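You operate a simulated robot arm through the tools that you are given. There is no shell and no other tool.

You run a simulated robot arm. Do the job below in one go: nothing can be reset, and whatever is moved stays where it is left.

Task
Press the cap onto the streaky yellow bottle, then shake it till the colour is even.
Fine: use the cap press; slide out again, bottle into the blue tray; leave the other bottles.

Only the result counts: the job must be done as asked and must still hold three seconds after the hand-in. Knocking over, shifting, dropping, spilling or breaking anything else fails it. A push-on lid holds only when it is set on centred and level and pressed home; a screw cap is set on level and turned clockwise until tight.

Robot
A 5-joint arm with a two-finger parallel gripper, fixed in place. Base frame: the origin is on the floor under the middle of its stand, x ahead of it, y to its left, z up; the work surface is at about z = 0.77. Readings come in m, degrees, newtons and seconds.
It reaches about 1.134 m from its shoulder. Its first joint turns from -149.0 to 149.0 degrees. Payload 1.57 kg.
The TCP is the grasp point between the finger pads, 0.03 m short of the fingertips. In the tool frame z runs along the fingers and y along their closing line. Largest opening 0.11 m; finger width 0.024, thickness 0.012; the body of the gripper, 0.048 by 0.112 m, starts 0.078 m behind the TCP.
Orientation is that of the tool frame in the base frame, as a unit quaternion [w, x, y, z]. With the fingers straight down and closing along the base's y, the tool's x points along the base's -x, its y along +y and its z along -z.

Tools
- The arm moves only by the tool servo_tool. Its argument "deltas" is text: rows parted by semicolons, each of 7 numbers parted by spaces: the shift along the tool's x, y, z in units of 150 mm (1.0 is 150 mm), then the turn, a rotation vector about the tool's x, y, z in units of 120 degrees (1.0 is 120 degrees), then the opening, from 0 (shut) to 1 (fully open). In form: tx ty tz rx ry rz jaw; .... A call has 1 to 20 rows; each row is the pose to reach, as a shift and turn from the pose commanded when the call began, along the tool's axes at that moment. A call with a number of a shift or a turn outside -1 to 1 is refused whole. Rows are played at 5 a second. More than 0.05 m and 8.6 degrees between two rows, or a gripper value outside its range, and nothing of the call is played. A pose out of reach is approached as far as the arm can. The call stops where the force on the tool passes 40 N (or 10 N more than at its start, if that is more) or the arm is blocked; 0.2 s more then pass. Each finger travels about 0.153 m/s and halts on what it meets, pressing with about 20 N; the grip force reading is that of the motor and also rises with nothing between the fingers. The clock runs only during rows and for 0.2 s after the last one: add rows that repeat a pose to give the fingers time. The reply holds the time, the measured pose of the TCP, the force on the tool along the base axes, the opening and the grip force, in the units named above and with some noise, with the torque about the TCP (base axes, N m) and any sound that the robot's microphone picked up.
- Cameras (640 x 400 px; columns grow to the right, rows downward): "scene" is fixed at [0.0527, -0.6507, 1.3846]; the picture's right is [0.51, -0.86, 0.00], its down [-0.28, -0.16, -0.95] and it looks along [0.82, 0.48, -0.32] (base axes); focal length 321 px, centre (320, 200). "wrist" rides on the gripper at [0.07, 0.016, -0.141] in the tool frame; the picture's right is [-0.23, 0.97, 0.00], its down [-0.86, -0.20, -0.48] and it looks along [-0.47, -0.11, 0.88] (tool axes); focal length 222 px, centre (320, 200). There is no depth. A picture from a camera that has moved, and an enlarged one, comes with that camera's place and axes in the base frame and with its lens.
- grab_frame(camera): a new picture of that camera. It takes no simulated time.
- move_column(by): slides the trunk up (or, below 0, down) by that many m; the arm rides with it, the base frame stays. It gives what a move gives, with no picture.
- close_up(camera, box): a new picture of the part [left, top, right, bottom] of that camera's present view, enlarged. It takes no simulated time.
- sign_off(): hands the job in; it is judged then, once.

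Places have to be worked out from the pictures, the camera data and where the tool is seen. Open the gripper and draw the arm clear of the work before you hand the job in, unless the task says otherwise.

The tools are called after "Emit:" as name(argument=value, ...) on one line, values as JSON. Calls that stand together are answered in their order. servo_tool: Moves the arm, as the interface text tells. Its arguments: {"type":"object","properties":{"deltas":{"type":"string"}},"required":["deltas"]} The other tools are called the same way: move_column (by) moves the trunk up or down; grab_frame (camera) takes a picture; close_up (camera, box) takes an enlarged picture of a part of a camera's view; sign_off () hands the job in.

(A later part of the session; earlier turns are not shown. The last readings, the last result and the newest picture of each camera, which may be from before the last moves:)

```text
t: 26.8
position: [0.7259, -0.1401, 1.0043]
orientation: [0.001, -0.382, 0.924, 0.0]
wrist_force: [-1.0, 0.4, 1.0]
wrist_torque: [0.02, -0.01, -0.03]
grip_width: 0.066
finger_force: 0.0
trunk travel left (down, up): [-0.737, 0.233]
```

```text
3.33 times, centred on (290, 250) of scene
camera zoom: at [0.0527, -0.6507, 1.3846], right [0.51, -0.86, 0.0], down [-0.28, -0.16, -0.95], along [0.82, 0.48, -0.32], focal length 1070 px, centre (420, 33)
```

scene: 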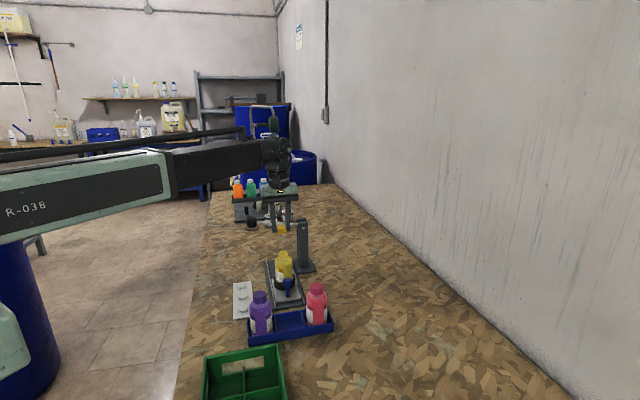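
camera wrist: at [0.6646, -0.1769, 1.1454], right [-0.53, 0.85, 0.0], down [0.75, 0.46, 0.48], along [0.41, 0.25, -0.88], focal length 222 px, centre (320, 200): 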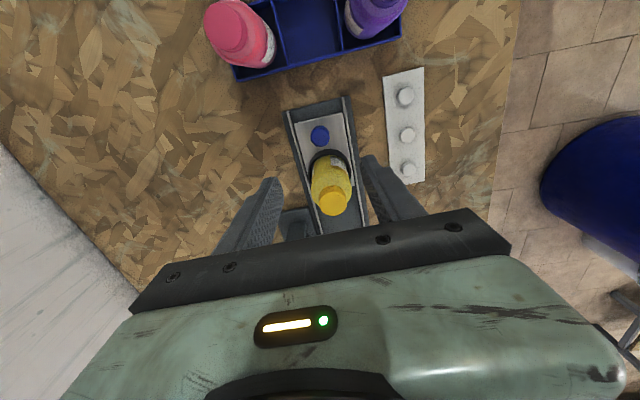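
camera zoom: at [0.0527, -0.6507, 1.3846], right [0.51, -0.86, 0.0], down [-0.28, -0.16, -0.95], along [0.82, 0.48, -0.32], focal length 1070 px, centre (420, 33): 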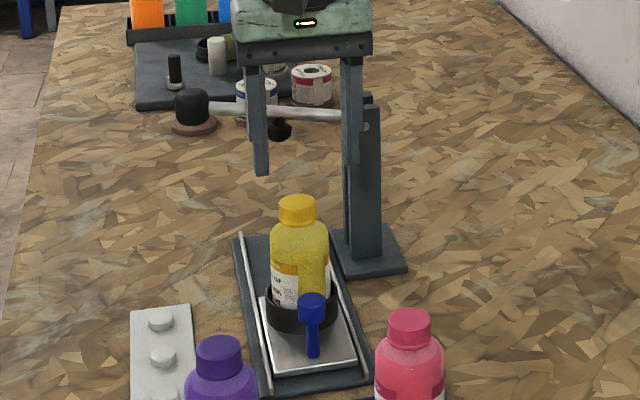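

The knob is at about (0.723, -0.140), top z ≈ 0.84, 2.6 mm off along tool x. I correct and lower around it.

Emit:
servo_tool(deltas="0.017 0.004 0 0 0 0 0.5; 0.017 0.004 0 0 0 0 0.5; 0.017 0.004 0 0 0 0 0.5")

Emit:
move_column(by=-0.12)

Emit:
close_up(camera="wrist", box=[220, 90, 420, 230])

Emit:
close_up(camera="scene", box=[245, 190, 335, 310])

```text
t: 27.6
position: [0.7215, -0.1394, 1.0034]
orientation: [0.0, -0.383, 0.924, 0.0]
wrist_force: [-0.5, 0.3, -0.6]
wrist_torque: [0.01, -0.01, -0.03]
grip_width: 0.055
finger_force: 0.1
trunk travel left (down, up): [-0.737, 0.233]
```

```text
t: 29.1
position: [0.7218, -0.1397, 0.8838]
orientation: [0.0, -0.383, 0.924, 0.0]
wrist_force: [-0.5, 0.9, -0.6]
wrist_torque: [-0.01, -0.04, -0.01]
grip_width: 0.0552
finger_force: 0.1
trunk travel left (down, up): [-0.617, 0.353]
```

```text
2.86 times, centred on (320, 160) of wrist
camera zoom: at [0.6624, -0.1783, 1.0254], right [-0.53, 0.85, 0.0], down [0.75, 0.46, 0.48], along [0.41, 0.25, -0.88], focal length 635 px, centre (320, 314)
```

zoom: 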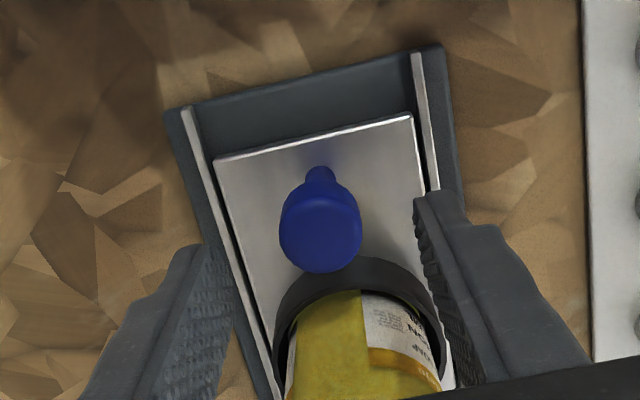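

```text
3.33 times, centred on (290, 250) of scene
camera zoom: at [0.0527, -0.6507, 1.3846], right [0.51, -0.86, 0.0], down [-0.28, -0.16, -0.95], along [0.82, 0.48, -0.32], focal length 1070 px, centre (420, 33)
```

zoom: 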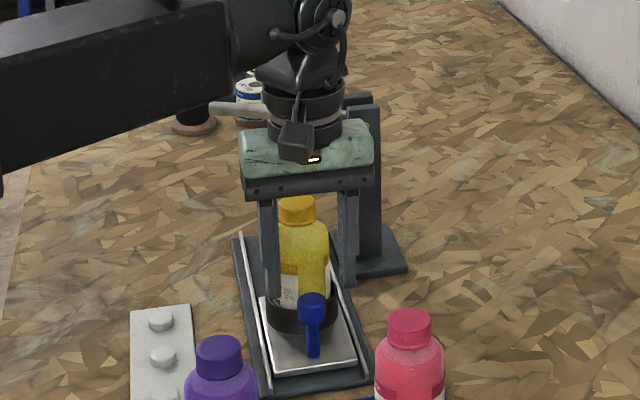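

The knob is centred between the fingers. I lower to z ≈ 0.836 so the pads surround the knob head, keeping the hand body above the cap level, and close on it.

Emit:
move_column(by=-0.0476)

Emit:
servo_tool(deltas="0 0 0 0 0 0 0.3; 0 0 0 0 0 0 0.12; 0 0 0 0 0 0 0.12; 0 0 0 0 0 0 0.12; 0 0 0 0 0 0 0.12")

Emit:
close_up(camera="wrist", box=[220, 90, 420, 230])

Emit:
close_up(camera="scene", box=[225, 180, 335, 310])

```text
t: 30.0
position: [0.7223, -0.1408, 0.8358]
orientation: [0.001, -0.383, 0.924, 0.001]
wrist_force: [-0.3, 0.3, -0.1]
wrist_torque: [0.01, 0.0, 0.02]
grip_width: 0.0547
finger_force: 0.1
trunk travel left (down, up): [-0.569, 0.401]
```

```text
t: 31.2
position: [0.7225, -0.1403, 0.8373]
orientation: [0.0, -0.383, 0.924, 0.0]
wrist_force: [-0.8, -0.2, 0.7]
wrist_torque: [0.07, 0.17, 0.04]
grip_width: 0.0258
finger_force: 36.9
trunk travel left (down, up): [-0.569, 0.401]
```

```text
2.86 times, centred on (320, 160) of wrist
camera zoom: at [0.6624, -0.1782, 0.9779], right [-0.53, 0.85, 0.0], down [0.75, 0.46, 0.48], along [0.41, 0.25, -0.88], focal length 635 px, centre (320, 314)
```

zoom: 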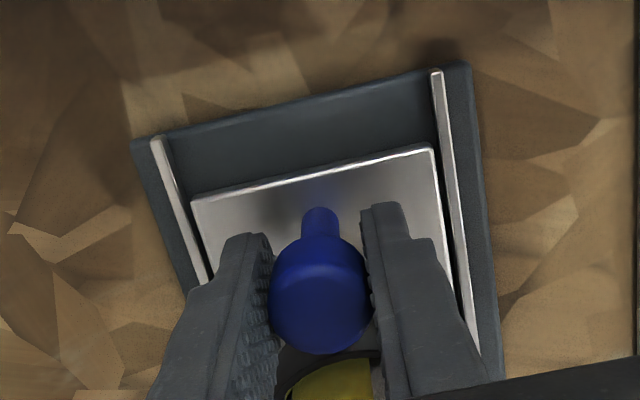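

```text
3.08 times, centred on (280, 245) of scene
camera zoom: at [0.0527, -0.6507, 1.3846], right [0.51, -0.86, 0.0], down [-0.28, -0.16, -0.95], along [0.82, 0.48, -0.32], focal length 987 px, centre (443, 62)
```

zoom: 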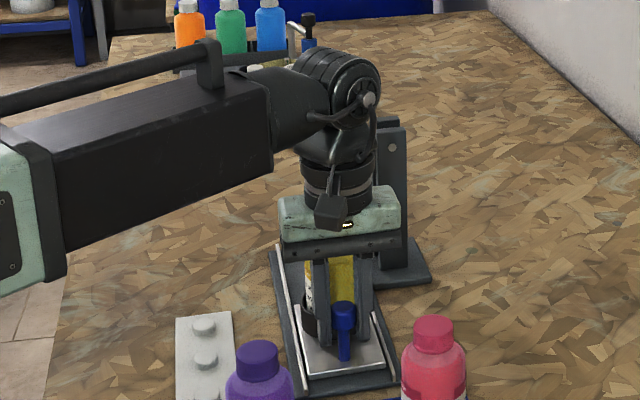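

The knob is held, and the rails are parallel to tool x within half a degree. I slide the sled in slowly by 10 cm toward the press, then check.

Emit:
servo_tool(deltas="-0.04 0 0 0 0 0 0.12; -0.1 0 0 0 0 0 0.12; -0.17 0 0 0 0 0 0.12; -0.24 0 0 0 0 0 0.12; -0.31 0 0 0 0 0 0.12; -0.38 0 0 0 0 0 0.12; -0.45 0 0 0 0 0 0.12; -0.52 0 0 0 0 0 0.12; -0.59 0 0 0 0 0 0.12; -0.64 0 0 0 0 0 0.12; -0.667 0 0 0 0 0 0.12; -0.667 0 0 0 0 0 0.12")

Emit:
grab_frame(camera="wrist")

Emit:
close_up(camera="scene", box=[225, 180, 335, 310])

```text
t: 33.8
position: [0.7928, -0.0699, 0.836]
orientation: [0.0, -0.382, 0.924, 0.0]
wrist_force: [-5.8, 6.0, -5.3]
wrist_torque: [-0.13, -0.03, 0.02]
grip_width: 0.0259
finger_force: 37.3
trunk travel left (down, up): [-0.569, 0.401]
```

```text
taken
camera wrist: at [0.7336, -0.1069, 0.9779], right [-0.53, 0.85, 0.0], down [0.75, 0.46, 0.48], along [0.41, 0.25, -0.88], focal length 222 px, centre (320, 200)
```

wrist: 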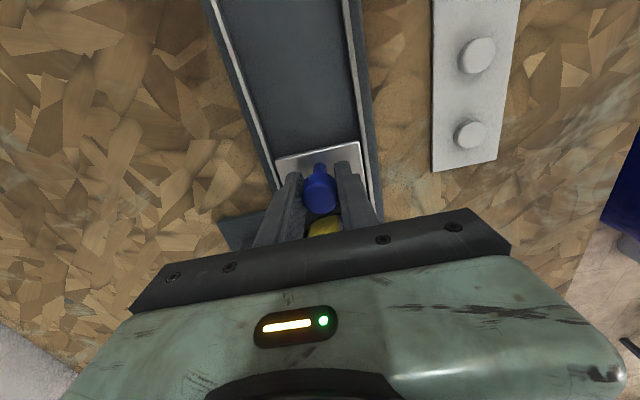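

```text
3.08 times, centred on (280, 245) of scene
camera zoom: at [0.0527, -0.6507, 1.3846], right [0.51, -0.86, 0.0], down [-0.28, -0.16, -0.95], along [0.82, 0.48, -0.32], focal length 987 px, centre (443, 62)
```

zoom: 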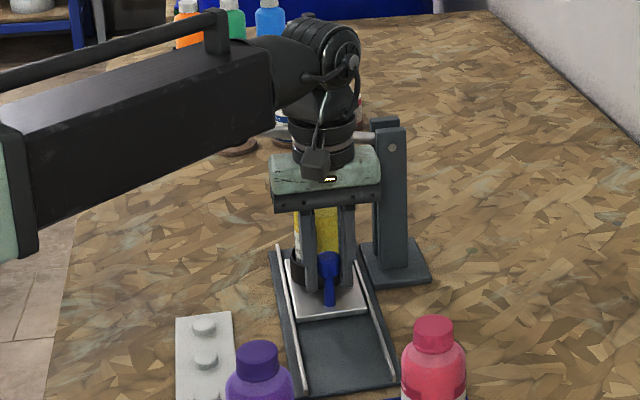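

There's a small side force of about 8 N, so I ease tool y by under 1 mm and continue sliding slowly toward the expected 11.9 cm stroke.

Emit:
servo_tool(deltas="-0.01 0.004 0 0 0 0 0.12; -0.03 0.006 0 0 0 0 0.12; -0.05 0.006 0 0 0 0 0.12; -0.07 0.006 0 0 0 0 0.12; -0.09 0.006 0 0 0 0 0.12; -0.11 0.006 0 0 0 0 0.12; -0.11 0.006 0 0 0 0 0.12")

Emit:
close_up(camera="wrist", box=[220, 90, 420, 230])

Emit:
close_up(camera="scene", box=[225, 180, 335, 310])

```text
t: 35.4
position: [0.8054, -0.0572, 0.8367]
orientation: [0.0, -0.382, 0.924, 0.0]
wrist_force: [4.9, -0.6, 5.0]
wrist_torque: [-0.12, 0.44, 0.06]
grip_width: 0.0258
finger_force: 37.0
trunk travel left (down, up): [-0.569, 0.401]
```

```text
2.86 times, centred on (320, 160) of wrist
camera zoom: at [0.7448, -0.0957, 0.9778], right [-0.53, 0.85, 0.0], down [0.75, 0.46, 0.48], along [0.41, 0.25, -0.88], focal length 635 px, centre (320, 314)
```

zoom: 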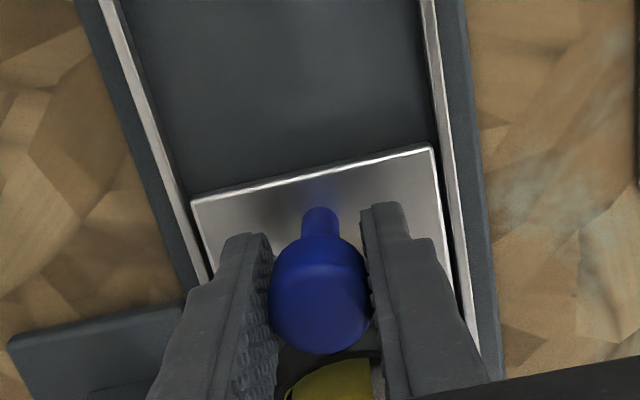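

```text
3.08 times, centred on (280, 245) of scene
camera zoom: at [0.0527, -0.6507, 1.3846], right [0.51, -0.86, 0.0], down [-0.28, -0.16, -0.95], along [0.82, 0.48, -0.32], focal length 987 px, centre (443, 62)
```

zoom: 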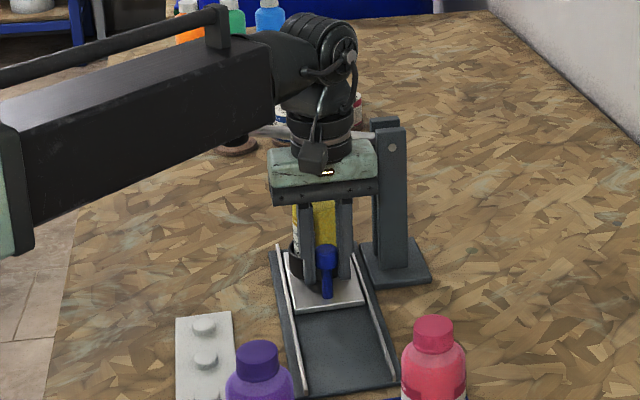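

Stroke is now 11.65 cm with little force. I advance in 3 mm steps feeling for the end stop.

Emit:
servo_tool(deltas="-0.01 0 0 0 0 0 0.12; -0.02 0 0 0 0 0 0.12; -0.02 0 0 0 0 0 0.12")

Emit:
servo_tool(deltas="-0.01 0 0 0 0 0 0.12; -0.02 0 0 0 0 0 0.12; -0.02 0 0 0 0 0 0.12")

Emit:
close_up(camera="wrist", box=[220, 90, 420, 230])

```text
t: 36.2
position: [0.806, -0.0562, 0.8364]
orientation: [0.0, -0.383, 0.924, 0.0]
wrist_force: [2.7, -1.6, 2.8]
wrist_torque: [0.3, -0.07, 0.04]
grip_width: 0.0257
finger_force: 37.5
trunk travel left (down, up): [-0.569, 0.401]
```

```text
t: 37.0
position: [0.807, -0.0554, 0.8366]
orientation: [-0.002, -0.382, 0.924, 0.0]
wrist_force: [-18.4, -14.9, -10.1]
wrist_torque: [-0.16, -0.34, -0.05]
grip_width: 0.0258
finger_force: 36.6
trunk travel left (down, up): [-0.569, 0.401]
```

```text
2.86 times, centred on (320, 160) of wrist
camera zoom: at [0.7476, -0.093, 0.9781], right [-0.53, 0.85, 0.0], down [0.75, 0.46, 0.48], along [0.4, 0.25, -0.88], focal length 635 px, centre (320, 314)
```

zoom: 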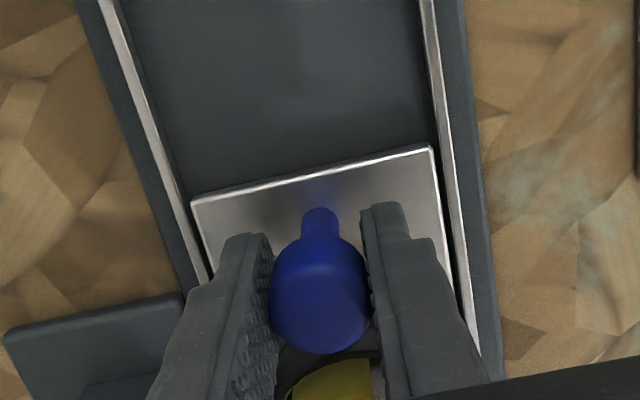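

Force rose to about 24 N against the motion: the sled is at its end stop (12 cm stroke), putting the bottle at about (0.855, -0.008) under the plunger. I ease off, open and raise the hand.

Emit:
servo_tool(deltas="0.01 0 0 0 0 0 0.12; 0.015 0 0 0 0 0 0.12; 0.015 0 0 0 0 0 0.3; 0.015 0 0 0 0 0 0.5; 0.015 0 0 0 0 0 0.5; 0.015 0 0 0 0 0 0.5")

Emit:
move_column(by=0.2)

Emit:
grab_frame(camera="wrist")

Emit:
grab_frame(camera="scene")

```text
t: 38.4
position: [0.806, -0.0546, 0.8366]
orientation: [0.0, -0.383, 0.924, 0.001]
wrist_force: [-0.3, 0.1, 0.1]
wrist_torque: [-0.01, -0.03, 0.01]
grip_width: 0.0552
finger_force: 0.2
trunk travel left (down, up): [-0.569, 0.401]
```

```text
t: 40.6
position: [0.8065, -0.0537, 1.0359]
orientation: [0.001, -0.384, 0.923, 0.0]
wrist_force: [0.8, -0.1, 0.2]
wrist_torque: [-0.03, 0.02, -0.04]
grip_width: 0.0549
finger_force: 0.0
trunk travel left (down, up): [-0.769, 0.201]
```

```text
taken
camera wrist: at [0.7473, -0.0921, 1.1777], right [-0.53, 0.85, 0.0], down [0.75, 0.46, 0.48], along [0.41, 0.25, -0.88], focal length 222 px, centre (320, 200)
```

wrist: 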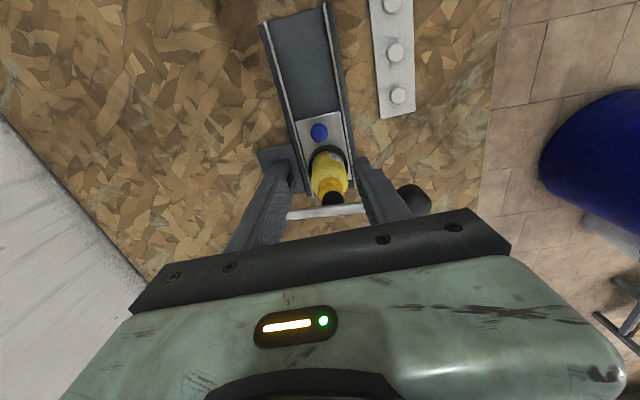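

```text
taken
```

scene: 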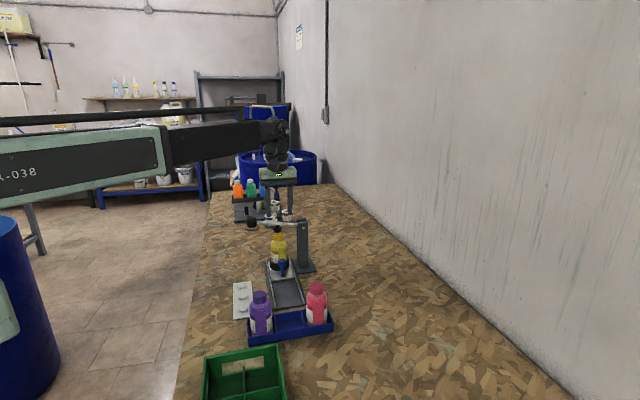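

Emit:
close_up(camera="scene", box=[240, 205, 320, 285])

Emit:
close_up(camera="wrist", box=[240, 110, 460, 240])

```text
5.00 times, centred on (280, 245) of scene
camera zoom: at [0.0527, -0.6507, 1.3846], right [0.51, -0.86, 0.0], down [-0.28, -0.16, -0.95], along [0.82, 0.48, -0.32], focal length 1604 px, centre (520, -25)
```

zoom: 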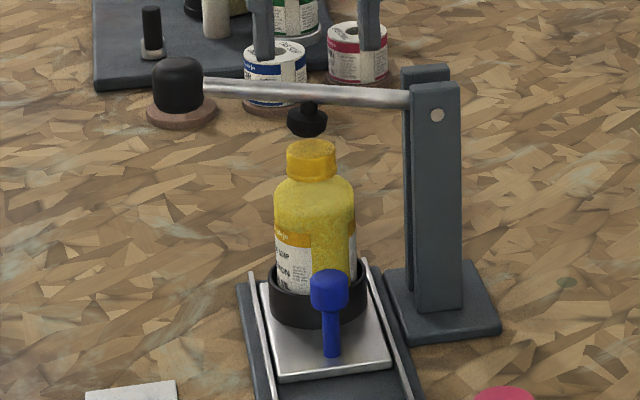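

```text
2.91 times, centred on (350, 175) of wrist
camera zoom: at [0.7473, -0.0921, 1.1777], right [-0.53, 0.85, 0.0], down [0.75, 0.46, 0.48], along [0.41, 0.25, -0.88], focal length 646 px, centre (233, 273)
```

zoom: 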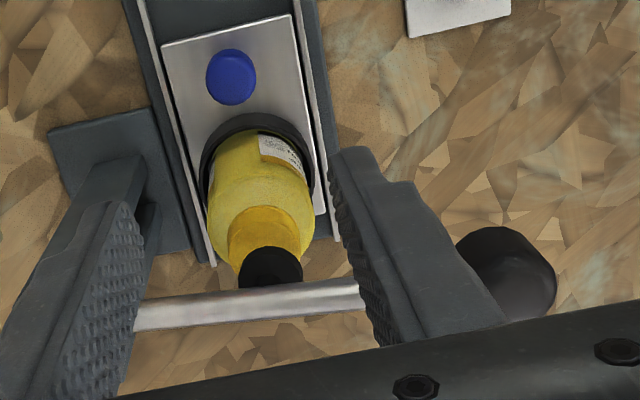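

The plunger now hangs right above the cap with about 1 cm gap. The lever ball is at about (0.789, 0.047, 0.973); I raise a bit, close the fingers and move over the ball to press it down with the fingertips.

Emit:
move_column(by=0.03)

Emit:
servo_tool(deltas="-0.05 0.08 0 0 0 0 0.4; -0.11 0.16 0 0 0 0 0.3; -0.17 0.25 0 0 0 0 0.2; -0.23 0.34 0 0 0 0 0.1; -0.29 0.43 0 0 0 0 0; -0.34 0.5 0 0 0 0 0; -0.387 0.569 0 0 0 0 0; -0.387 0.569 0 0 0 0 0; -0.387 0.569 0 0 0 0 0")

Emit:
grab_frame(camera="wrist")

Emit:
close_up(camera="wrist", box=[240, 110, 400, 220])

Emit:
close_up(camera="scene", box=[220, 170, 330, 280])

```text
t: 41.3
position: [0.8067, -0.055, 1.0656]
orientation: [0.0, -0.382, 0.924, -0.001]
wrist_force: [0.7, 0.2, 0.1]
wrist_torque: [0.02, -0.02, 0.01]
grip_width: 0.0551
finger_force: 0.0
trunk travel left (down, up): [-0.799, 0.171]
```

```text
t: 43.3
position: [0.7878, 0.0492, 1.0662]
orientation: [0.0, -0.382, 0.924, 0.001]
wrist_force: [-0.5, -0.1, -1.5]
wrist_torque: [-0.04, -0.02, -0.04]
grip_width: 0.0001
finger_force: 19.7
trunk travel left (down, up): [-0.799, 0.171]
```

```text
taken
camera wrist: at [0.7277, 0.0108, 1.2078], right [-0.53, 0.85, 0.0], down [0.75, 0.46, 0.48], along [0.41, 0.25, -0.88], focal length 222 px, centre (320, 200)
```

wrist: 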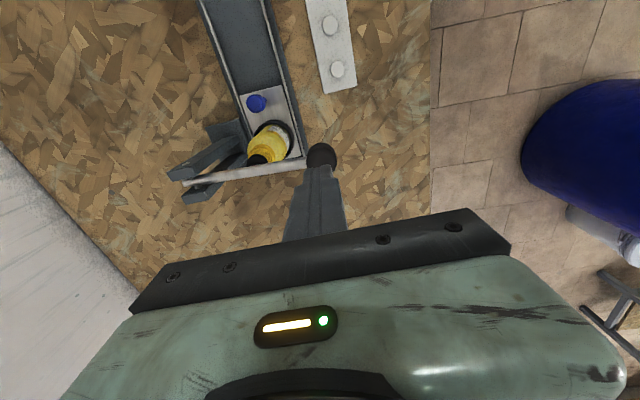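

```text
3.64 times, centred on (320, 165) of wrist
camera zoom: at [0.7277, 0.0108, 1.2078], right [-0.53, 0.85, 0.0], down [0.75, 0.46, 0.48], along [0.41, 0.25, -0.88], focal length 808 px, centre (320, 327)
```

zoom: 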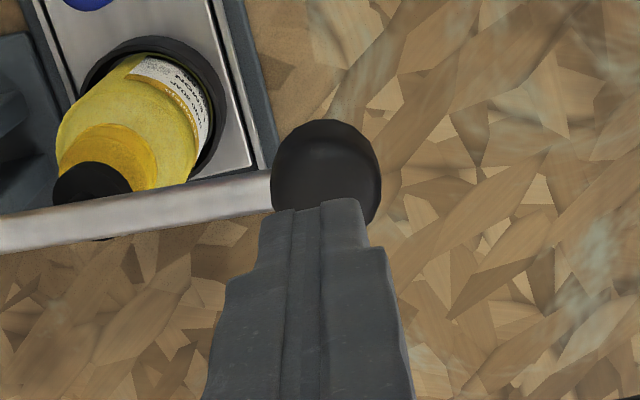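

```text
3.64 times, centred on (275, 225) of scene
camera zoom: at [0.0527, -0.6507, 1.3846], right [0.51, -0.86, 0.0], down [-0.28, -0.16, -0.95], along [0.82, 0.48, -0.32], focal length 1167 px, centre (484, 109)
```

zoom: 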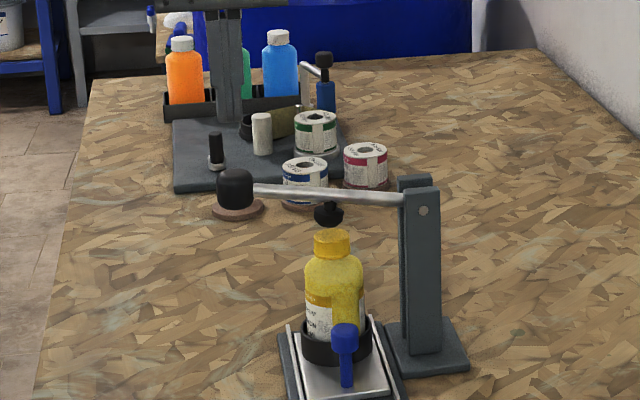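

The closed fingertips are nearly over the ball. I shift 3 mm to centre and lower to just above it.

Emit:
servo_tool(deltas="-0.02 0.02 0 0 0 0 0; -0.02 0.02 0 0 0 0 0; -0.02 0.02 0 0 0 0 0")

Emit:
move_column(by=-0.036)

Emit:
close_up(camera="wrist", box=[240, 110, 400, 220])

Emit:
close_up(camera="scene", box=[230, 190, 310, 270])

```text
t: 44.1
position: [0.7875, 0.052, 1.0662]
orientation: [0.001, -0.383, 0.924, -0.001]
wrist_force: [-0.2, -0.2, 0.8]
wrist_torque: [-0.03, 0.02, 0.02]
grip_width: 0.0
finger_force: 20.3
trunk travel left (down, up): [-0.799, 0.171]
```

```text
t: 44.9
position: [0.7885, 0.0517, 1.0296]
orientation: [0.0, -0.382, 0.924, 0.0]
wrist_force: [-0.2, 0.5, -0.2]
wrist_torque: [-0.03, 0.0, 0.01]
grip_width: 0.0002
finger_force: 19.6
trunk travel left (down, up): [-0.763, 0.207]
```

```text
3.64 times, centred on (320, 165) of wrist
camera zoom: at [0.7278, 0.0143, 1.1718], right [-0.53, 0.85, 0.0], down [0.75, 0.46, 0.48], along [0.41, 0.25, -0.88], focal length 808 px, centre (320, 327)
```

zoom: 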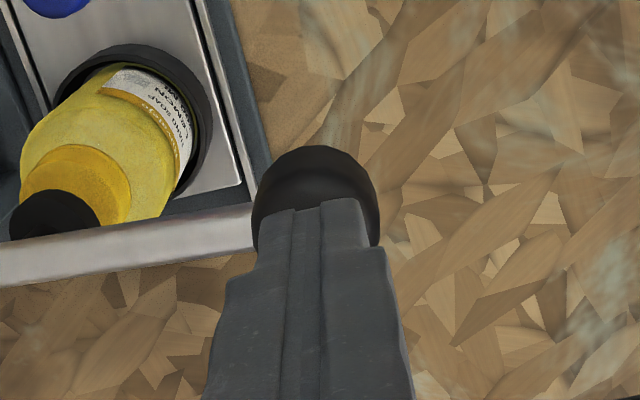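

```text
5.00 times, centred on (270, 230) of scene
camera zoom: at [0.0527, -0.6507, 1.3846], right [0.51, -0.86, 0.0], down [-0.28, -0.16, -0.95], along [0.82, 0.48, -0.32], focal length 1604 px, centre (570, 50)
```

zoom: 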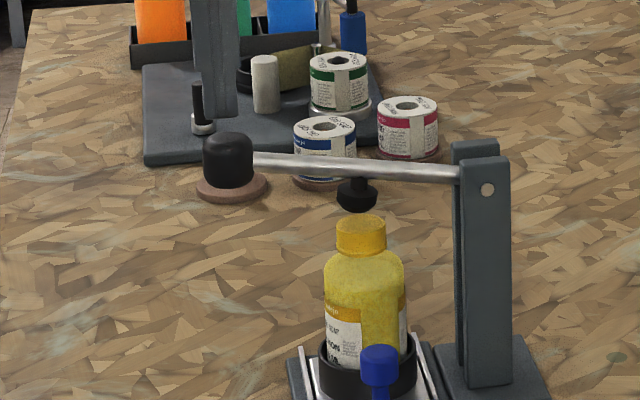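

Fingertips are about 7 mm above the ball. I lower in 5–10 mm steps, reading the force.

Emit:
move_column(by=-0.01)

Emit:
move_column(by=-0.005)

Emit:
close_up(camera="scene", box=[230, 190, 310, 270])

```text
t: 45.5
position: [0.7879, 0.0521, 1.0204]
orientation: [0.0, -0.383, 0.924, 0.001]
wrist_force: [0.1, -0.7, 0.4]
wrist_torque: [0.01, 0.04, -0.02]
grip_width: 0.0
finger_force: 19.4
trunk travel left (down, up): [-0.753, 0.217]
```

```text
t: 46.0
position: [0.7874, 0.052, 1.0147]
orientation: [0.0, -0.383, 0.924, 0.0]
wrist_force: [0.1, 0.1, -0.2]
wrist_torque: [0.03, 0.02, 0.02]
grip_width: 0.0001
finger_force: 20.0
trunk travel left (down, up): [-0.748, 0.222]
```

```text
5.00 times, centred on (270, 230) of scene
camera zoom: at [0.0527, -0.6507, 1.3846], right [0.51, -0.86, 0.0], down [-0.28, -0.16, -0.95], along [0.82, 0.48, -0.32], focal length 1604 px, centre (570, 50)
```

zoom: 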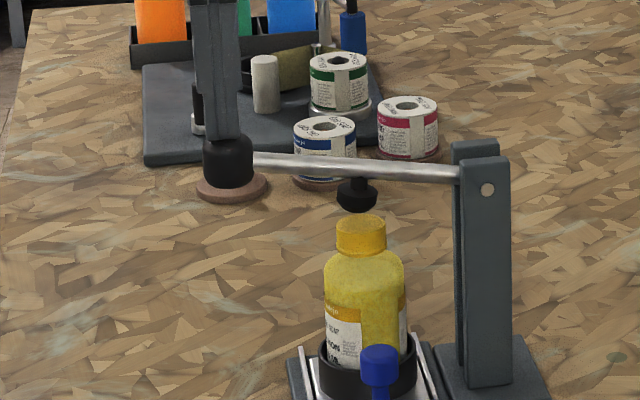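

The fingertips are right at the ball top with no force yet. I continue down.

Emit:
move_column(by=-0.005)

Emit:
move_column(by=-0.005)

Emit:
close_up(camera="scene", box=[230, 190, 310, 270])

```text
t: 46.6
position: [0.7879, 0.053, 1.0097]
orientation: [0.0, -0.382, 0.924, 0.001]
wrist_force: [-0.5, 1.0, 0.7]
wrist_torque: [0.0, 0.01, -0.03]
grip_width: 0.0
finger_force: 19.5
trunk travel left (down, up): [-0.743, 0.227]
```

```text
t: 47.1
position: [0.7876, 0.0524, 1.005]
orientation: [0.0, -0.383, 0.924, 0.0]
wrist_force: [-1.4, 0.4, 0.8]
wrist_torque: [0.04, 0.01, 0.02]
grip_width: 0.0
finger_force: 19.8
trunk travel left (down, up): [-0.738, 0.232]
```

```text
5.00 times, centred on (270, 230) of scene
camera zoom: at [0.0527, -0.6507, 1.3846], right [0.51, -0.86, 0.0], down [-0.28, -0.16, -0.95], along [0.82, 0.48, -0.32], focal length 1604 px, centre (570, 50)
```

zoom: 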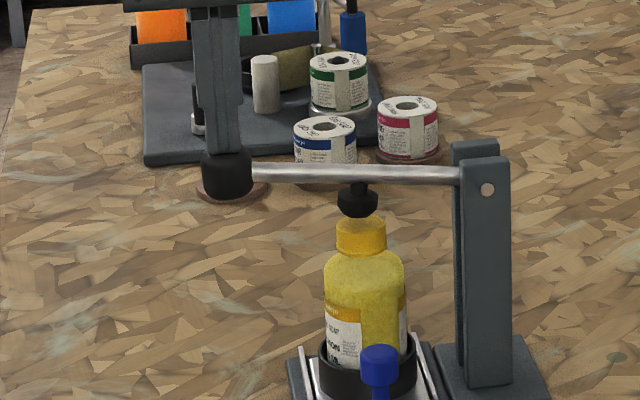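

The lever is going down with hardly any force; the plunger is now just at the cap top. I continue in 2–3 mm steps to press it home.

Emit:
move_column(by=-0.003)

Emit:
move_column(by=-0.003)

Emit:
close_up(camera="scene", box=[230, 190, 310, 270])

```text
t: 47.6
position: [0.7874, 0.053, 1.0023]
orientation: [0.0, -0.383, 0.924, 0.0]
wrist_force: [-1.3, -0.2, 0.4]
wrist_torque: [0.02, 0.03, 0.03]
grip_width: 0.0
finger_force: 19.7
trunk travel left (down, up): [-0.735, 0.235]
```

```text
t: 48.2
position: [0.7889, 0.0523, 0.9995]
orientation: [-0.001, -0.382, 0.924, 0.0]
wrist_force: [0.1, -0.7, 1.1]
wrist_torque: [0.01, 0.01, -0.04]
grip_width: 0.0
finger_force: 20.3
trunk travel left (down, up): [-0.732, 0.238]
```

```text
5.00 times, centred on (270, 230) of scene
camera zoom: at [0.0527, -0.6507, 1.3846], right [0.51, -0.86, 0.0], down [-0.28, -0.16, -0.95], along [0.82, 0.48, -0.32], focal length 1604 px, centre (570, 50)
```

zoom: 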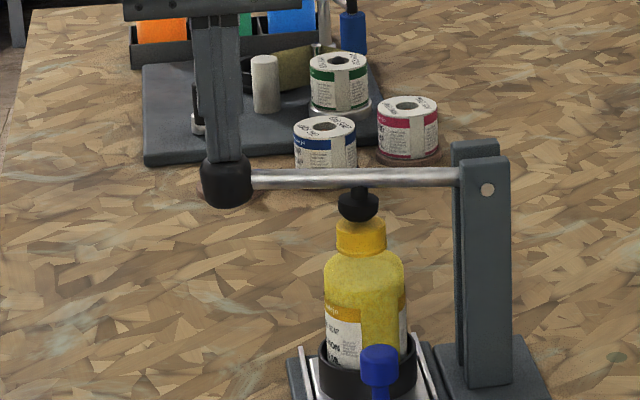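

The plunger pad is meeting the cap; force is still about 1 N. I continue pressing in 3 mm steps.

Emit:
move_column(by=-0.003)

Emit:
move_column(by=-0.003)

Emit:
close_up(camera="scene", box=[230, 190, 310, 270])

```text
t: 48.7
position: [0.7887, 0.0528, 0.996]
orientation: [0.001, -0.383, 0.924, 0.0]
wrist_force: [-0.7, -1.0, 1.7]
wrist_torque: [0.03, 0.01, 0.02]
grip_width: 0.0
finger_force: 19.4
trunk travel left (down, up): [-0.729, 0.241]
```

```text
t: 49.2
position: [0.7877, 0.0519, 0.9931]
orientation: [0.0, -0.382, 0.924, 0.0]
wrist_force: [-0.1, 1.0, 1.1]
wrist_torque: [0.05, 0.01, -0.03]
grip_width: 0.0
finger_force: 19.6
trunk travel left (down, up): [-0.726, 0.244]
```

```text
5.00 times, centred on (270, 230) of scene
camera zoom: at [0.0527, -0.6507, 1.3846], right [0.51, -0.86, 0.0], down [-0.28, -0.16, -0.95], along [0.82, 0.48, -0.32], focal length 1604 px, centre (570, 50)
```

zoom: 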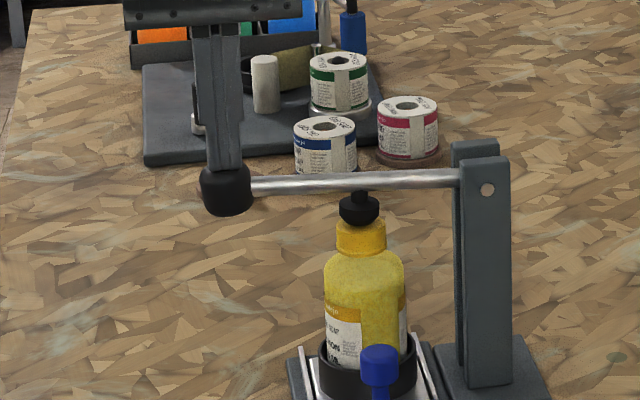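

No resistance yet; the pad is still closing on the cap. I continue.

Emit:
move_column(by=-0.003)

Emit:
move_column(by=-0.003)

Emit:
close_up(camera="scene", box=[230, 190, 310, 270])

```text
t: 49.7
position: [0.7886, 0.0518, 0.9886]
orientation: [0.0, -0.383, 0.924, 0.001]
wrist_force: [-0.8, 0.7, 2.6]
wrist_torque: [0.01, 0.01, 0.06]
grip_width: 0.0001
finger_force: 19.8
trunk travel left (down, up): [-0.723, 0.247]
```

```text
t: 50.2
position: [0.7881, 0.0527, 0.9879]
orientation: [-0.001, -0.383, 0.924, 0.0]
wrist_force: [0.1, -0.1, 1.4]
wrist_torque: [0.03, 0.01, 0.0]
grip_width: 0.0
finger_force: 20.5
trunk travel left (down, up): [-0.72, 0.25]
```

```text
5.00 times, centred on (270, 230) of scene
camera zoom: at [0.0527, -0.6507, 1.3846], right [0.51, -0.86, 0.0], down [-0.28, -0.16, -0.95], along [0.82, 0.48, -0.32], focal length 1604 px, centre (570, 50)
```

zoom: 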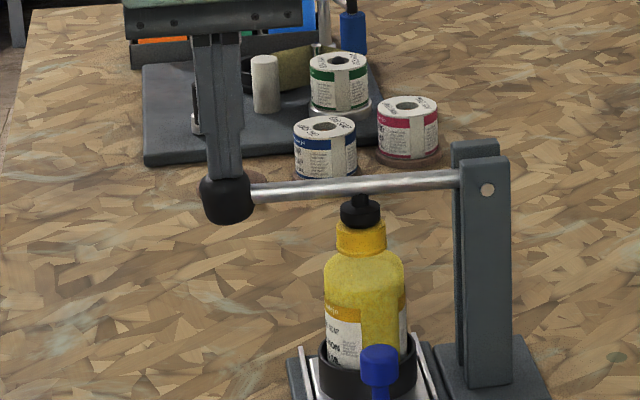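

The pad is visually about on the cap now. I go on in 2 mm steps.

Emit:
move_column(by=-0.002)

Emit:
move_column(by=-0.002)

Emit:
move_column(by=-0.002)

Emit:
close_up(camera="scene", box=[230, 190, 310, 270])

```text
t: 50.8
position: [0.7873, 0.0522, 0.9857]
orientation: [0.001, -0.383, 0.924, 0.0]
wrist_force: [-0.4, 0.2, 1.1]
wrist_torque: [0.02, 0.02, 0.06]
grip_width: 0.0002
finger_force: 19.8
trunk travel left (down, up): [-0.718, 0.252]
```

```text
t: 51.3
position: [0.7874, 0.0529, 0.9834]
orientation: [0.0, -0.382, 0.924, -0.001]
wrist_force: [-0.9, 1.5, 3.2]
wrist_torque: [0.02, -0.01, -0.06]
grip_width: 0.0002
finger_force: 20.3
trunk travel left (down, up): [-0.716, 0.254]
```

```text
t: 51.8
position: [0.7883, 0.0524, 0.9833]
orientation: [0.001, -0.382, 0.924, 0.0]
wrist_force: [3.0, 3.3, 11.9]
wrist_torque: [0.07, -0.16, -0.01]
grip_width: 0.0001
finger_force: 20.1
trunk travel left (down, up): [-0.714, 0.256]
heard: snap
```

```text
5.00 times, centred on (270, 230) of scene
camera zoom: at [0.0527, -0.6507, 1.3846], right [0.51, -0.86, 0.0], down [-0.28, -0.16, -0.95], along [0.82, 0.48, -0.32], focal length 1604 px, centre (570, 50)
```

zoom: 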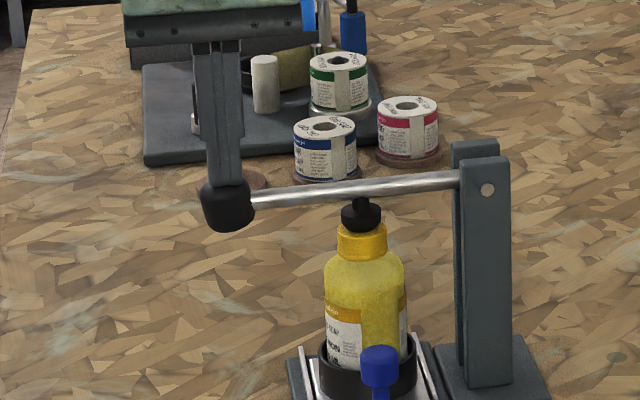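

A snap was heard with the force at 12 N: the cap engaged. I push a little more to be sure it is fully home.

Emit:
move_column(by=-0.002)

Emit:
close_up(camera="scene", box=[260, 210, 310, 270])

```text
t: 52.3
position: [0.7877, 0.0535, 0.9795]
orientation: [0.001, -0.382, 0.924, 0.0]
wrist_force: [6.0, 3.2, 18.9]
wrist_torque: [0.22, -0.28, -0.04]
grip_width: 0.0
finger_force: 19.8
trunk travel left (down, up): [-0.712, 0.258]
```

```text
6.67 times, centred on (285, 240) of scene
camera zoom: at [0.0527, -0.6507, 1.3846], right [0.51, -0.86, 0.0], down [-0.28, -0.16, -0.95], along [0.82, 0.48, -0.32], focal length 2139 px, centre (553, -67)
```

zoom: 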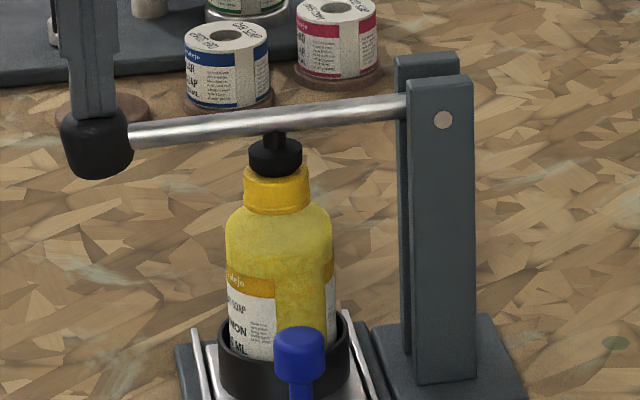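

Force is up to 19 N and the cap sits at the shoulder. One more 2 mm for firm seating, then I release upward.

Emit:
move_column(by=-0.002)

Emit:
move_column(by=0.03)

Emit:
close_up(camera="scene", box=[230, 190, 310, 270])

```text
t: 52.9
position: [0.7869, 0.0536, 0.9776]
orientation: [0.001, -0.383, 0.924, 0.0]
wrist_force: [10.8, 4.9, 27.5]
wrist_torque: [0.25, -0.43, -0.03]
grip_width: 0.0
finger_force: 20.0
trunk travel left (down, up): [-0.71, 0.26]
```

```text
t: 53.6
position: [0.7877, 0.0522, 1.0077]
orientation: [0.0, -0.383, 0.924, 0.001]
wrist_force: [-0.4, 0.0, -0.7]
wrist_torque: [-0.01, -0.04, -0.01]
grip_width: 0.0002
finger_force: 19.7
trunk travel left (down, up): [-0.74, 0.23]
```

```text
5.00 times, centred on (270, 230) of scene
camera zoom: at [0.0527, -0.6507, 1.3846], right [0.51, -0.86, 0.0], down [-0.28, -0.16, -0.95], along [0.82, 0.48, -0.32], focal length 1604 px, centre (570, 50)
```

zoom: 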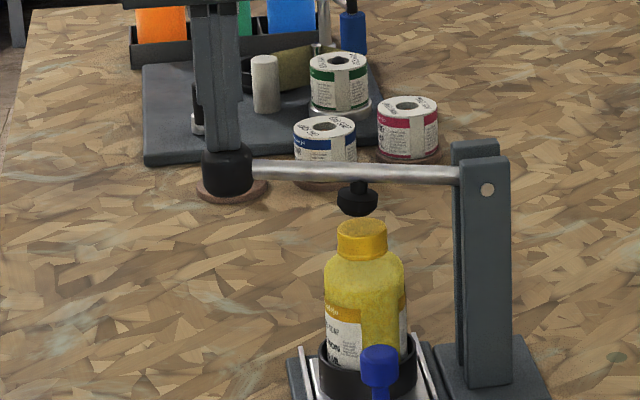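

The lever springs back up with the fingers and the cap sits lower and level. I raise clear, return over the sled knob with the fingers open.

Emit:
move_column(by=0.058)

Emit:
servo_tool(deltas="0.06 -0.09 0 0 0 0 0; 0.12 -0.18 0 0 0 0 0.1; 0.18 -0.27 0 0 0 0 0.2; 0.24 -0.36 0 0 0 0 0.3; 0.3 -0.45 0 0 0 0 0.4; 0.36 -0.53 0 0 0 0 0.5; 0.407 -0.589 0 0 0 0 0.5; 0.407 -0.589 0 0 0 0 0.5; 0.407 -0.589 0 0 0 0 0.5")

Emit:
close_up(camera="scene", box=[230, 190, 330, 290])

Emit:
close_up(camera="wrist", box=[220, 90, 420, 230])

```text
t: 54.6
position: [0.7875, 0.0518, 1.0648]
orientation: [-0.001, -0.383, 0.924, 0.0]
wrist_force: [0.8, -0.1, -0.4]
wrist_torque: [0.03, -0.01, 0.0]
grip_width: 0.0
finger_force: 19.6
trunk travel left (down, up): [-0.798, 0.172]
```

```text
t: 56.6
position: [0.8067, -0.0515, 1.0653]
orientation: [0.001, -0.383, 0.924, -0.001]
wrist_force: [-0.1, 0.4, -0.3]
wrist_torque: [-0.02, -0.01, 0.04]
grip_width: 0.0552
finger_force: 0.0
trunk travel left (down, up): [-0.798, 0.172]
```

```text
4.00 times, centred on (280, 240) of scene
camera zoom: at [0.0527, -0.6507, 1.3846], right [0.51, -0.86, 0.0], down [-0.28, -0.16, -0.95], along [0.82, 0.48, -0.32], focal length 1284 px, centre (480, 40)
```

zoom: 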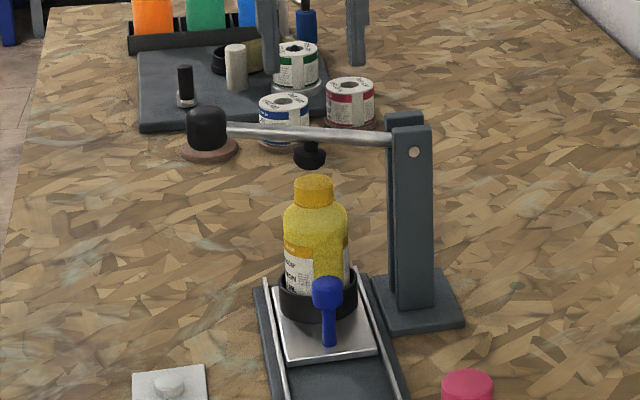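

```text
2.86 times, centred on (320, 160) of wrist
camera zoom: at [0.7471, -0.0903, 1.2068], right [-0.53, 0.85, 0.0], down [0.75, 0.46, 0.48], along [0.41, 0.25, -0.88], focal length 635 px, centre (320, 314)
```

zoom: 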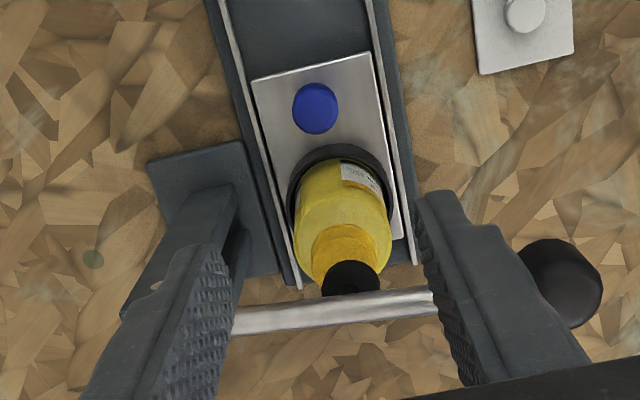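

The lever is back up. The knob appears 3 mm off in x and y, so I correct, lower in two steps and regrip it.

Emit:
servo_tool(deltas="0.021 -0.017 0 0 0 0 0.5; 0.021 -0.017 0 0 0 0 0.5; 0.021 -0.017 0 0 0 0 0.5")

Emit:
move_column(by=-0.18)

Emit:
close_up(camera="wrist", box=[220, 90, 420, 230])

Emit:
close_up(camera="scene", box=[225, 180, 335, 310])

```text
t: 57.4
position: [0.8072, -0.0567, 1.0652]
orientation: [0.0, -0.383, 0.924, 0.0]
wrist_force: [0.0, -0.2, -0.3]
wrist_torque: [0.01, 0.01, -0.02]
grip_width: 0.0551
finger_force: 0.1
trunk travel left (down, up): [-0.798, 0.172]
```

```text
t: 59.4
position: [0.8069, -0.0582, 0.8858]
orientation: [0.0, -0.383, 0.924, 0.0]
wrist_force: [0.1, 0.1, 0.5]
wrist_torque: [0.04, 0.02, 0.02]
grip_width: 0.055
finger_force: 0.0
trunk travel left (down, up): [-0.618, 0.352]
```

```text
2.86 times, centred on (320, 160) of wrist
camera zoom: at [0.7466, -0.0951, 1.0268], right [-0.53, 0.85, 0.0], down [0.75, 0.46, 0.48], along [0.41, 0.25, -0.88], focal length 635 px, centre (320, 314)
```

zoom: 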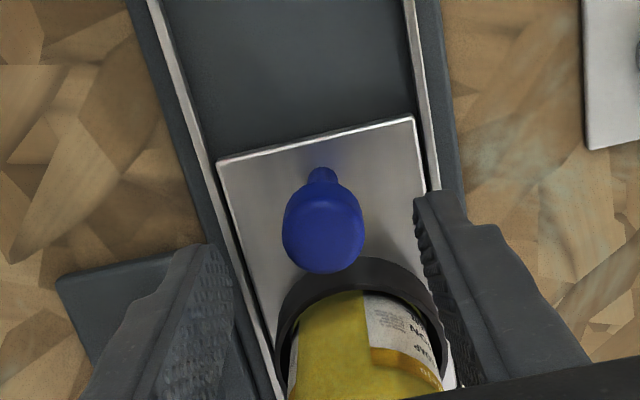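

```text
3.08 times, centred on (280, 245) of scene
camera zoom: at [0.0527, -0.6507, 1.3846], right [0.51, -0.86, 0.0], down [-0.28, -0.16, -0.95], along [0.82, 0.48, -0.32], focal length 987 px, centre (443, 62)
```

zoom: 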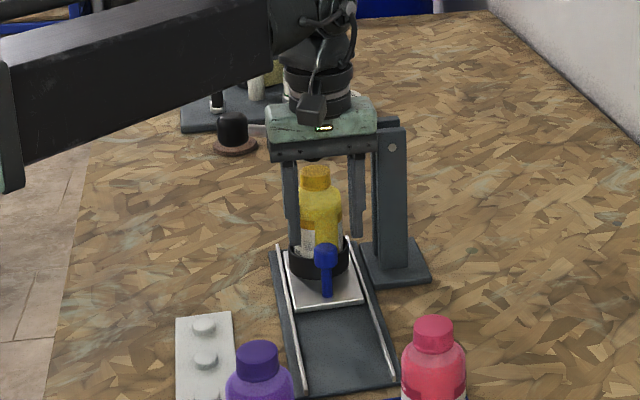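

The knob is within about 1 mm of the axis. I lower and grip it.

Emit:
move_column(by=-0.0486)

Emit:
servo_tool(deltas="0 0 0 0 0 0 0.3; 0 0 0 0 0 0 0.12; 0 0 0 0 0 0 0.12; 0 0 0 0 0 0 0.12; 0 0 0 0 0 0 0.12")

```text
t: 60.3
position: [0.806, -0.0569, 0.8362]
orientation: [-0.001, -0.383, 0.924, 0.001]
wrist_force: [0.0, -0.5, 0.1]
wrist_torque: [-0.01, 0.0, 0.0]
grip_width: 0.0549
finger_force: 0.1
trunk travel left (down, up): [-0.57, 0.4]
```

```text
t: 61.5
position: [0.8051, -0.0562, 0.8374]
orientation: [0.001, -0.382, 0.924, 0.0]
wrist_force: [-8.1, 6.6, -6.9]
wrist_torque: [-0.06, -0.32, 0.05]
grip_width: 0.0257
finger_force: 37.3
trunk travel left (down, up): [-0.57, 0.4]
```

Grip is on with a 10 N side load, so I ease tool y by +1 mm and slide the sled out slowly.

Emit:
servo_tool(deltas="0.01 0.005 0 0 0 0 0.12; 0.04 0.007 0 0 0 0 0.12; 0.1 0.007 0 0 0 0 0.12; 0.17 0.007 0 0 0 0 0.12; 0.24 0.007 0 0 0 0 0.12; 0.31 0.007 0 0 0 0 0.12; 0.38 0.007 0 0 0 0 0.12; 0.45 0.007 0 0 0 0 0.12; 0.52 0.007 0 0 0 0 0.12; 0.59 0.007 0 0 0 0 0.12; 0.66 0.007 0 0 0 0 0.12; 0.71 0.007 0 0 0 0 0.12; 0.75 0.007 0 0 0 0 0.12; 0.75 0.007 0 0 0 0 0.12")

Emit:
close_up(camera="wrist", box=[220, 60, 420, 230])

Emit:
close_up(camera="scene", box=[225, 180, 335, 310])

```text
t: 64.5
position: [0.7262, -0.1367, 0.8362]
orientation: [0.0, -0.383, 0.924, 0.0]
wrist_force: [0.4, -2.9, 1.1]
wrist_torque: [0.34, -0.1, 0.06]
grip_width: 0.0258
finger_force: 37.6
trunk travel left (down, up): [-0.57, 0.4]
```

```text
2.35 times, centred on (320, 145) of wrist
camera zoom: at [0.6662, -0.1744, 0.9782], right [-0.53, 0.85, 0.0], down [0.75, 0.46, 0.48], along [0.41, 0.25, -0.88], focal length 523 px, centre (320, 329)
```

zoom: 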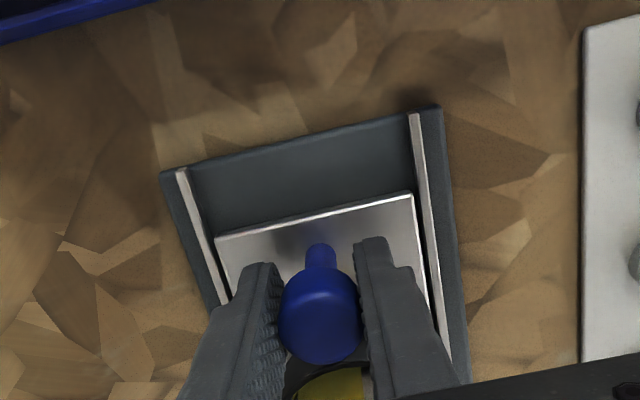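

```text
3.08 times, centred on (280, 245) of scene
camera zoom: at [0.0527, -0.6507, 1.3846], right [0.51, -0.86, 0.0], down [-0.28, -0.16, -0.95], along [0.82, 0.48, -0.32], focal length 987 px, centre (443, 62)
```

zoom: 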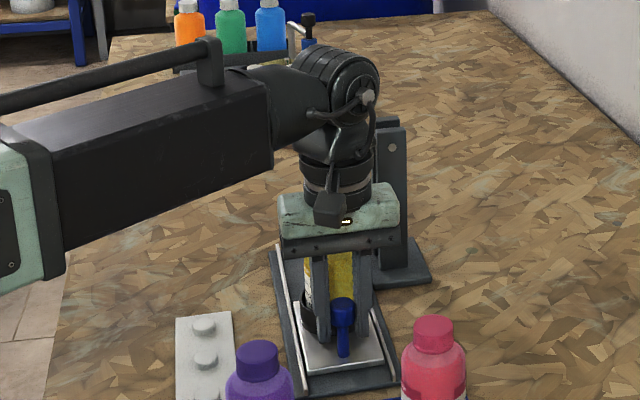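

The sled is about 5 mm short of its starting place, so I slide it that bit more, then release.

Emit:
servo_tool(deltas="0.012 0 0 0 0 0 0.12; 0.024 0 0 0 0 0 0.12; 0.035 0 0 0 0 0 0.12; 0.035 0 0 0 0 0 0.12; 0.035 0 0 0 0 0 0.3; 0.035 0 0 0 0 0 0.5; 0.035 0 0 0 0 0 0.5")

Emit:
move_column(by=0.17)

Emit:
grab_frame(camera="wrist")

Emit:
close_up(camera="scene", box=[240, 230, 340, 350])

```text
t: 66.1
position: [0.723, -0.1399, 0.8367]
orientation: [0.0, -0.383, 0.924, 0.001]
wrist_force: [-0.9, -0.1, -0.2]
wrist_torque: [-0.01, -0.03, -0.01]
grip_width: 0.0549
finger_force: 0.1
trunk travel left (down, up): [-0.57, 0.4]
```

```text
t: 68.0
position: [0.7209, -0.1398, 1.0066]
orientation: [0.0, -0.383, 0.924, 0.0]
wrist_force: [0.7, 0.1, 0.3]
wrist_torque: [0.01, 0.0, 0.01]
grip_width: 0.0551
finger_force: 0.1
trunk travel left (down, up): [-0.74, 0.23]
```

```text
taken
camera wrist: at [0.6622, -0.1774, 1.1481], right [-0.53, 0.85, 0.0], down [0.75, 0.46, 0.48], along [0.41, 0.25, -0.88], focal length 222 px, centre (320, 200)
```

wrist: 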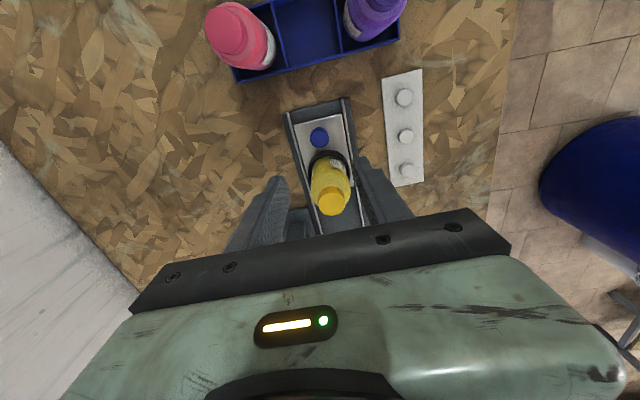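

```text
3.33 times, centred on (290, 290) of scene
camera zoom: at [0.0527, -0.6507, 1.3846], right [0.51, -0.86, 0.0], down [-0.28, -0.16, -0.95], along [0.82, 0.48, -0.32], focal length 1070 px, centre (420, -100)
```

zoom: 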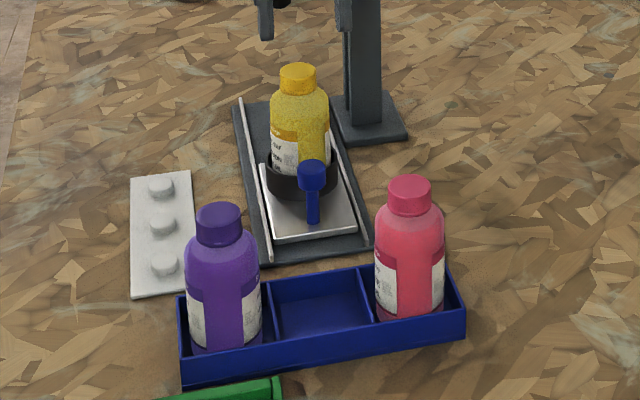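

Sled is back out, cap on and level. Before gripping the bottle I measure the tray's middle compartment from here.

Emit:
close_up(camera="wrist", box=[200, 0, 420, 100])

Emit:
close_up(camera="scene", box=[240, 280, 345, 350])

Emit:
close_up(camera="wrist", box=[270, 110, 390, 230])

```text
2.91 times, centred on (310, 50) of wrist
camera zoom: at [0.6622, -0.1774, 1.1481], right [-0.53, 0.85, 0.0], down [0.75, 0.46, 0.48], along [0.41, 0.25, -0.88], focal length 646 px, centre (349, 636)
```

zoom: 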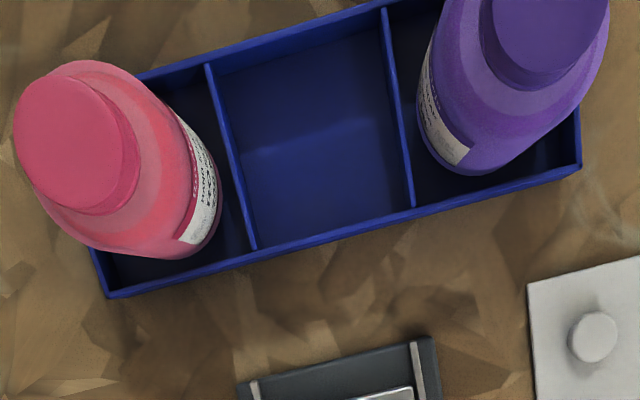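

```text
5.71 times, centred on (292, 315) of scene
camera zoom: at [0.0527, -0.6507, 1.3846], right [0.51, -0.86, 0.0], down [-0.28, -0.16, -0.95], along [0.82, 0.48, -0.32], focal length 1834 px, centre (477, -457)
```

zoom: 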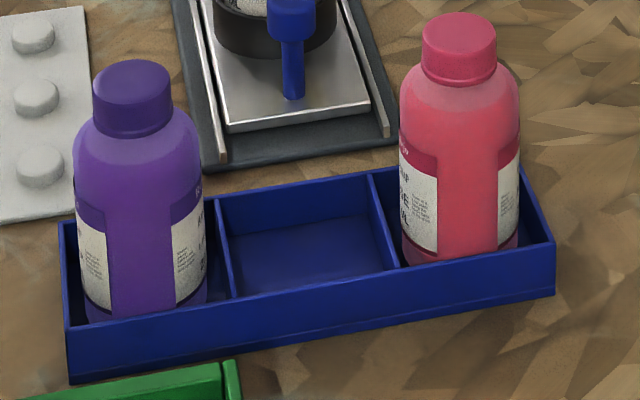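

```text
3.33 times, centred on (330, 170) of wrist
camera zoom: at [0.6622, -0.1774, 1.1481], right [-0.53, 0.85, 0.0], down [0.75, 0.46, 0.48], along [0.41, 0.25, -0.88], focal length 740 px, centre (287, 300)
```

zoom: 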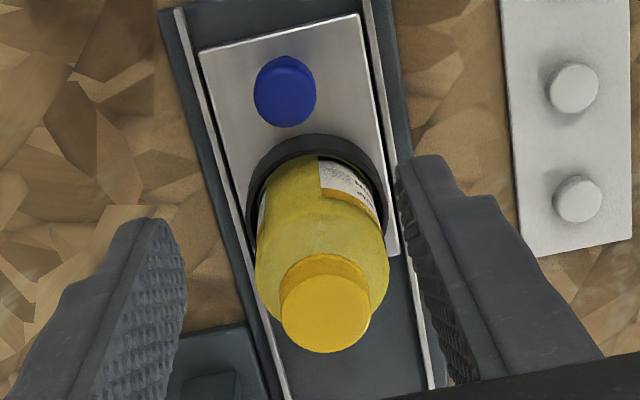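

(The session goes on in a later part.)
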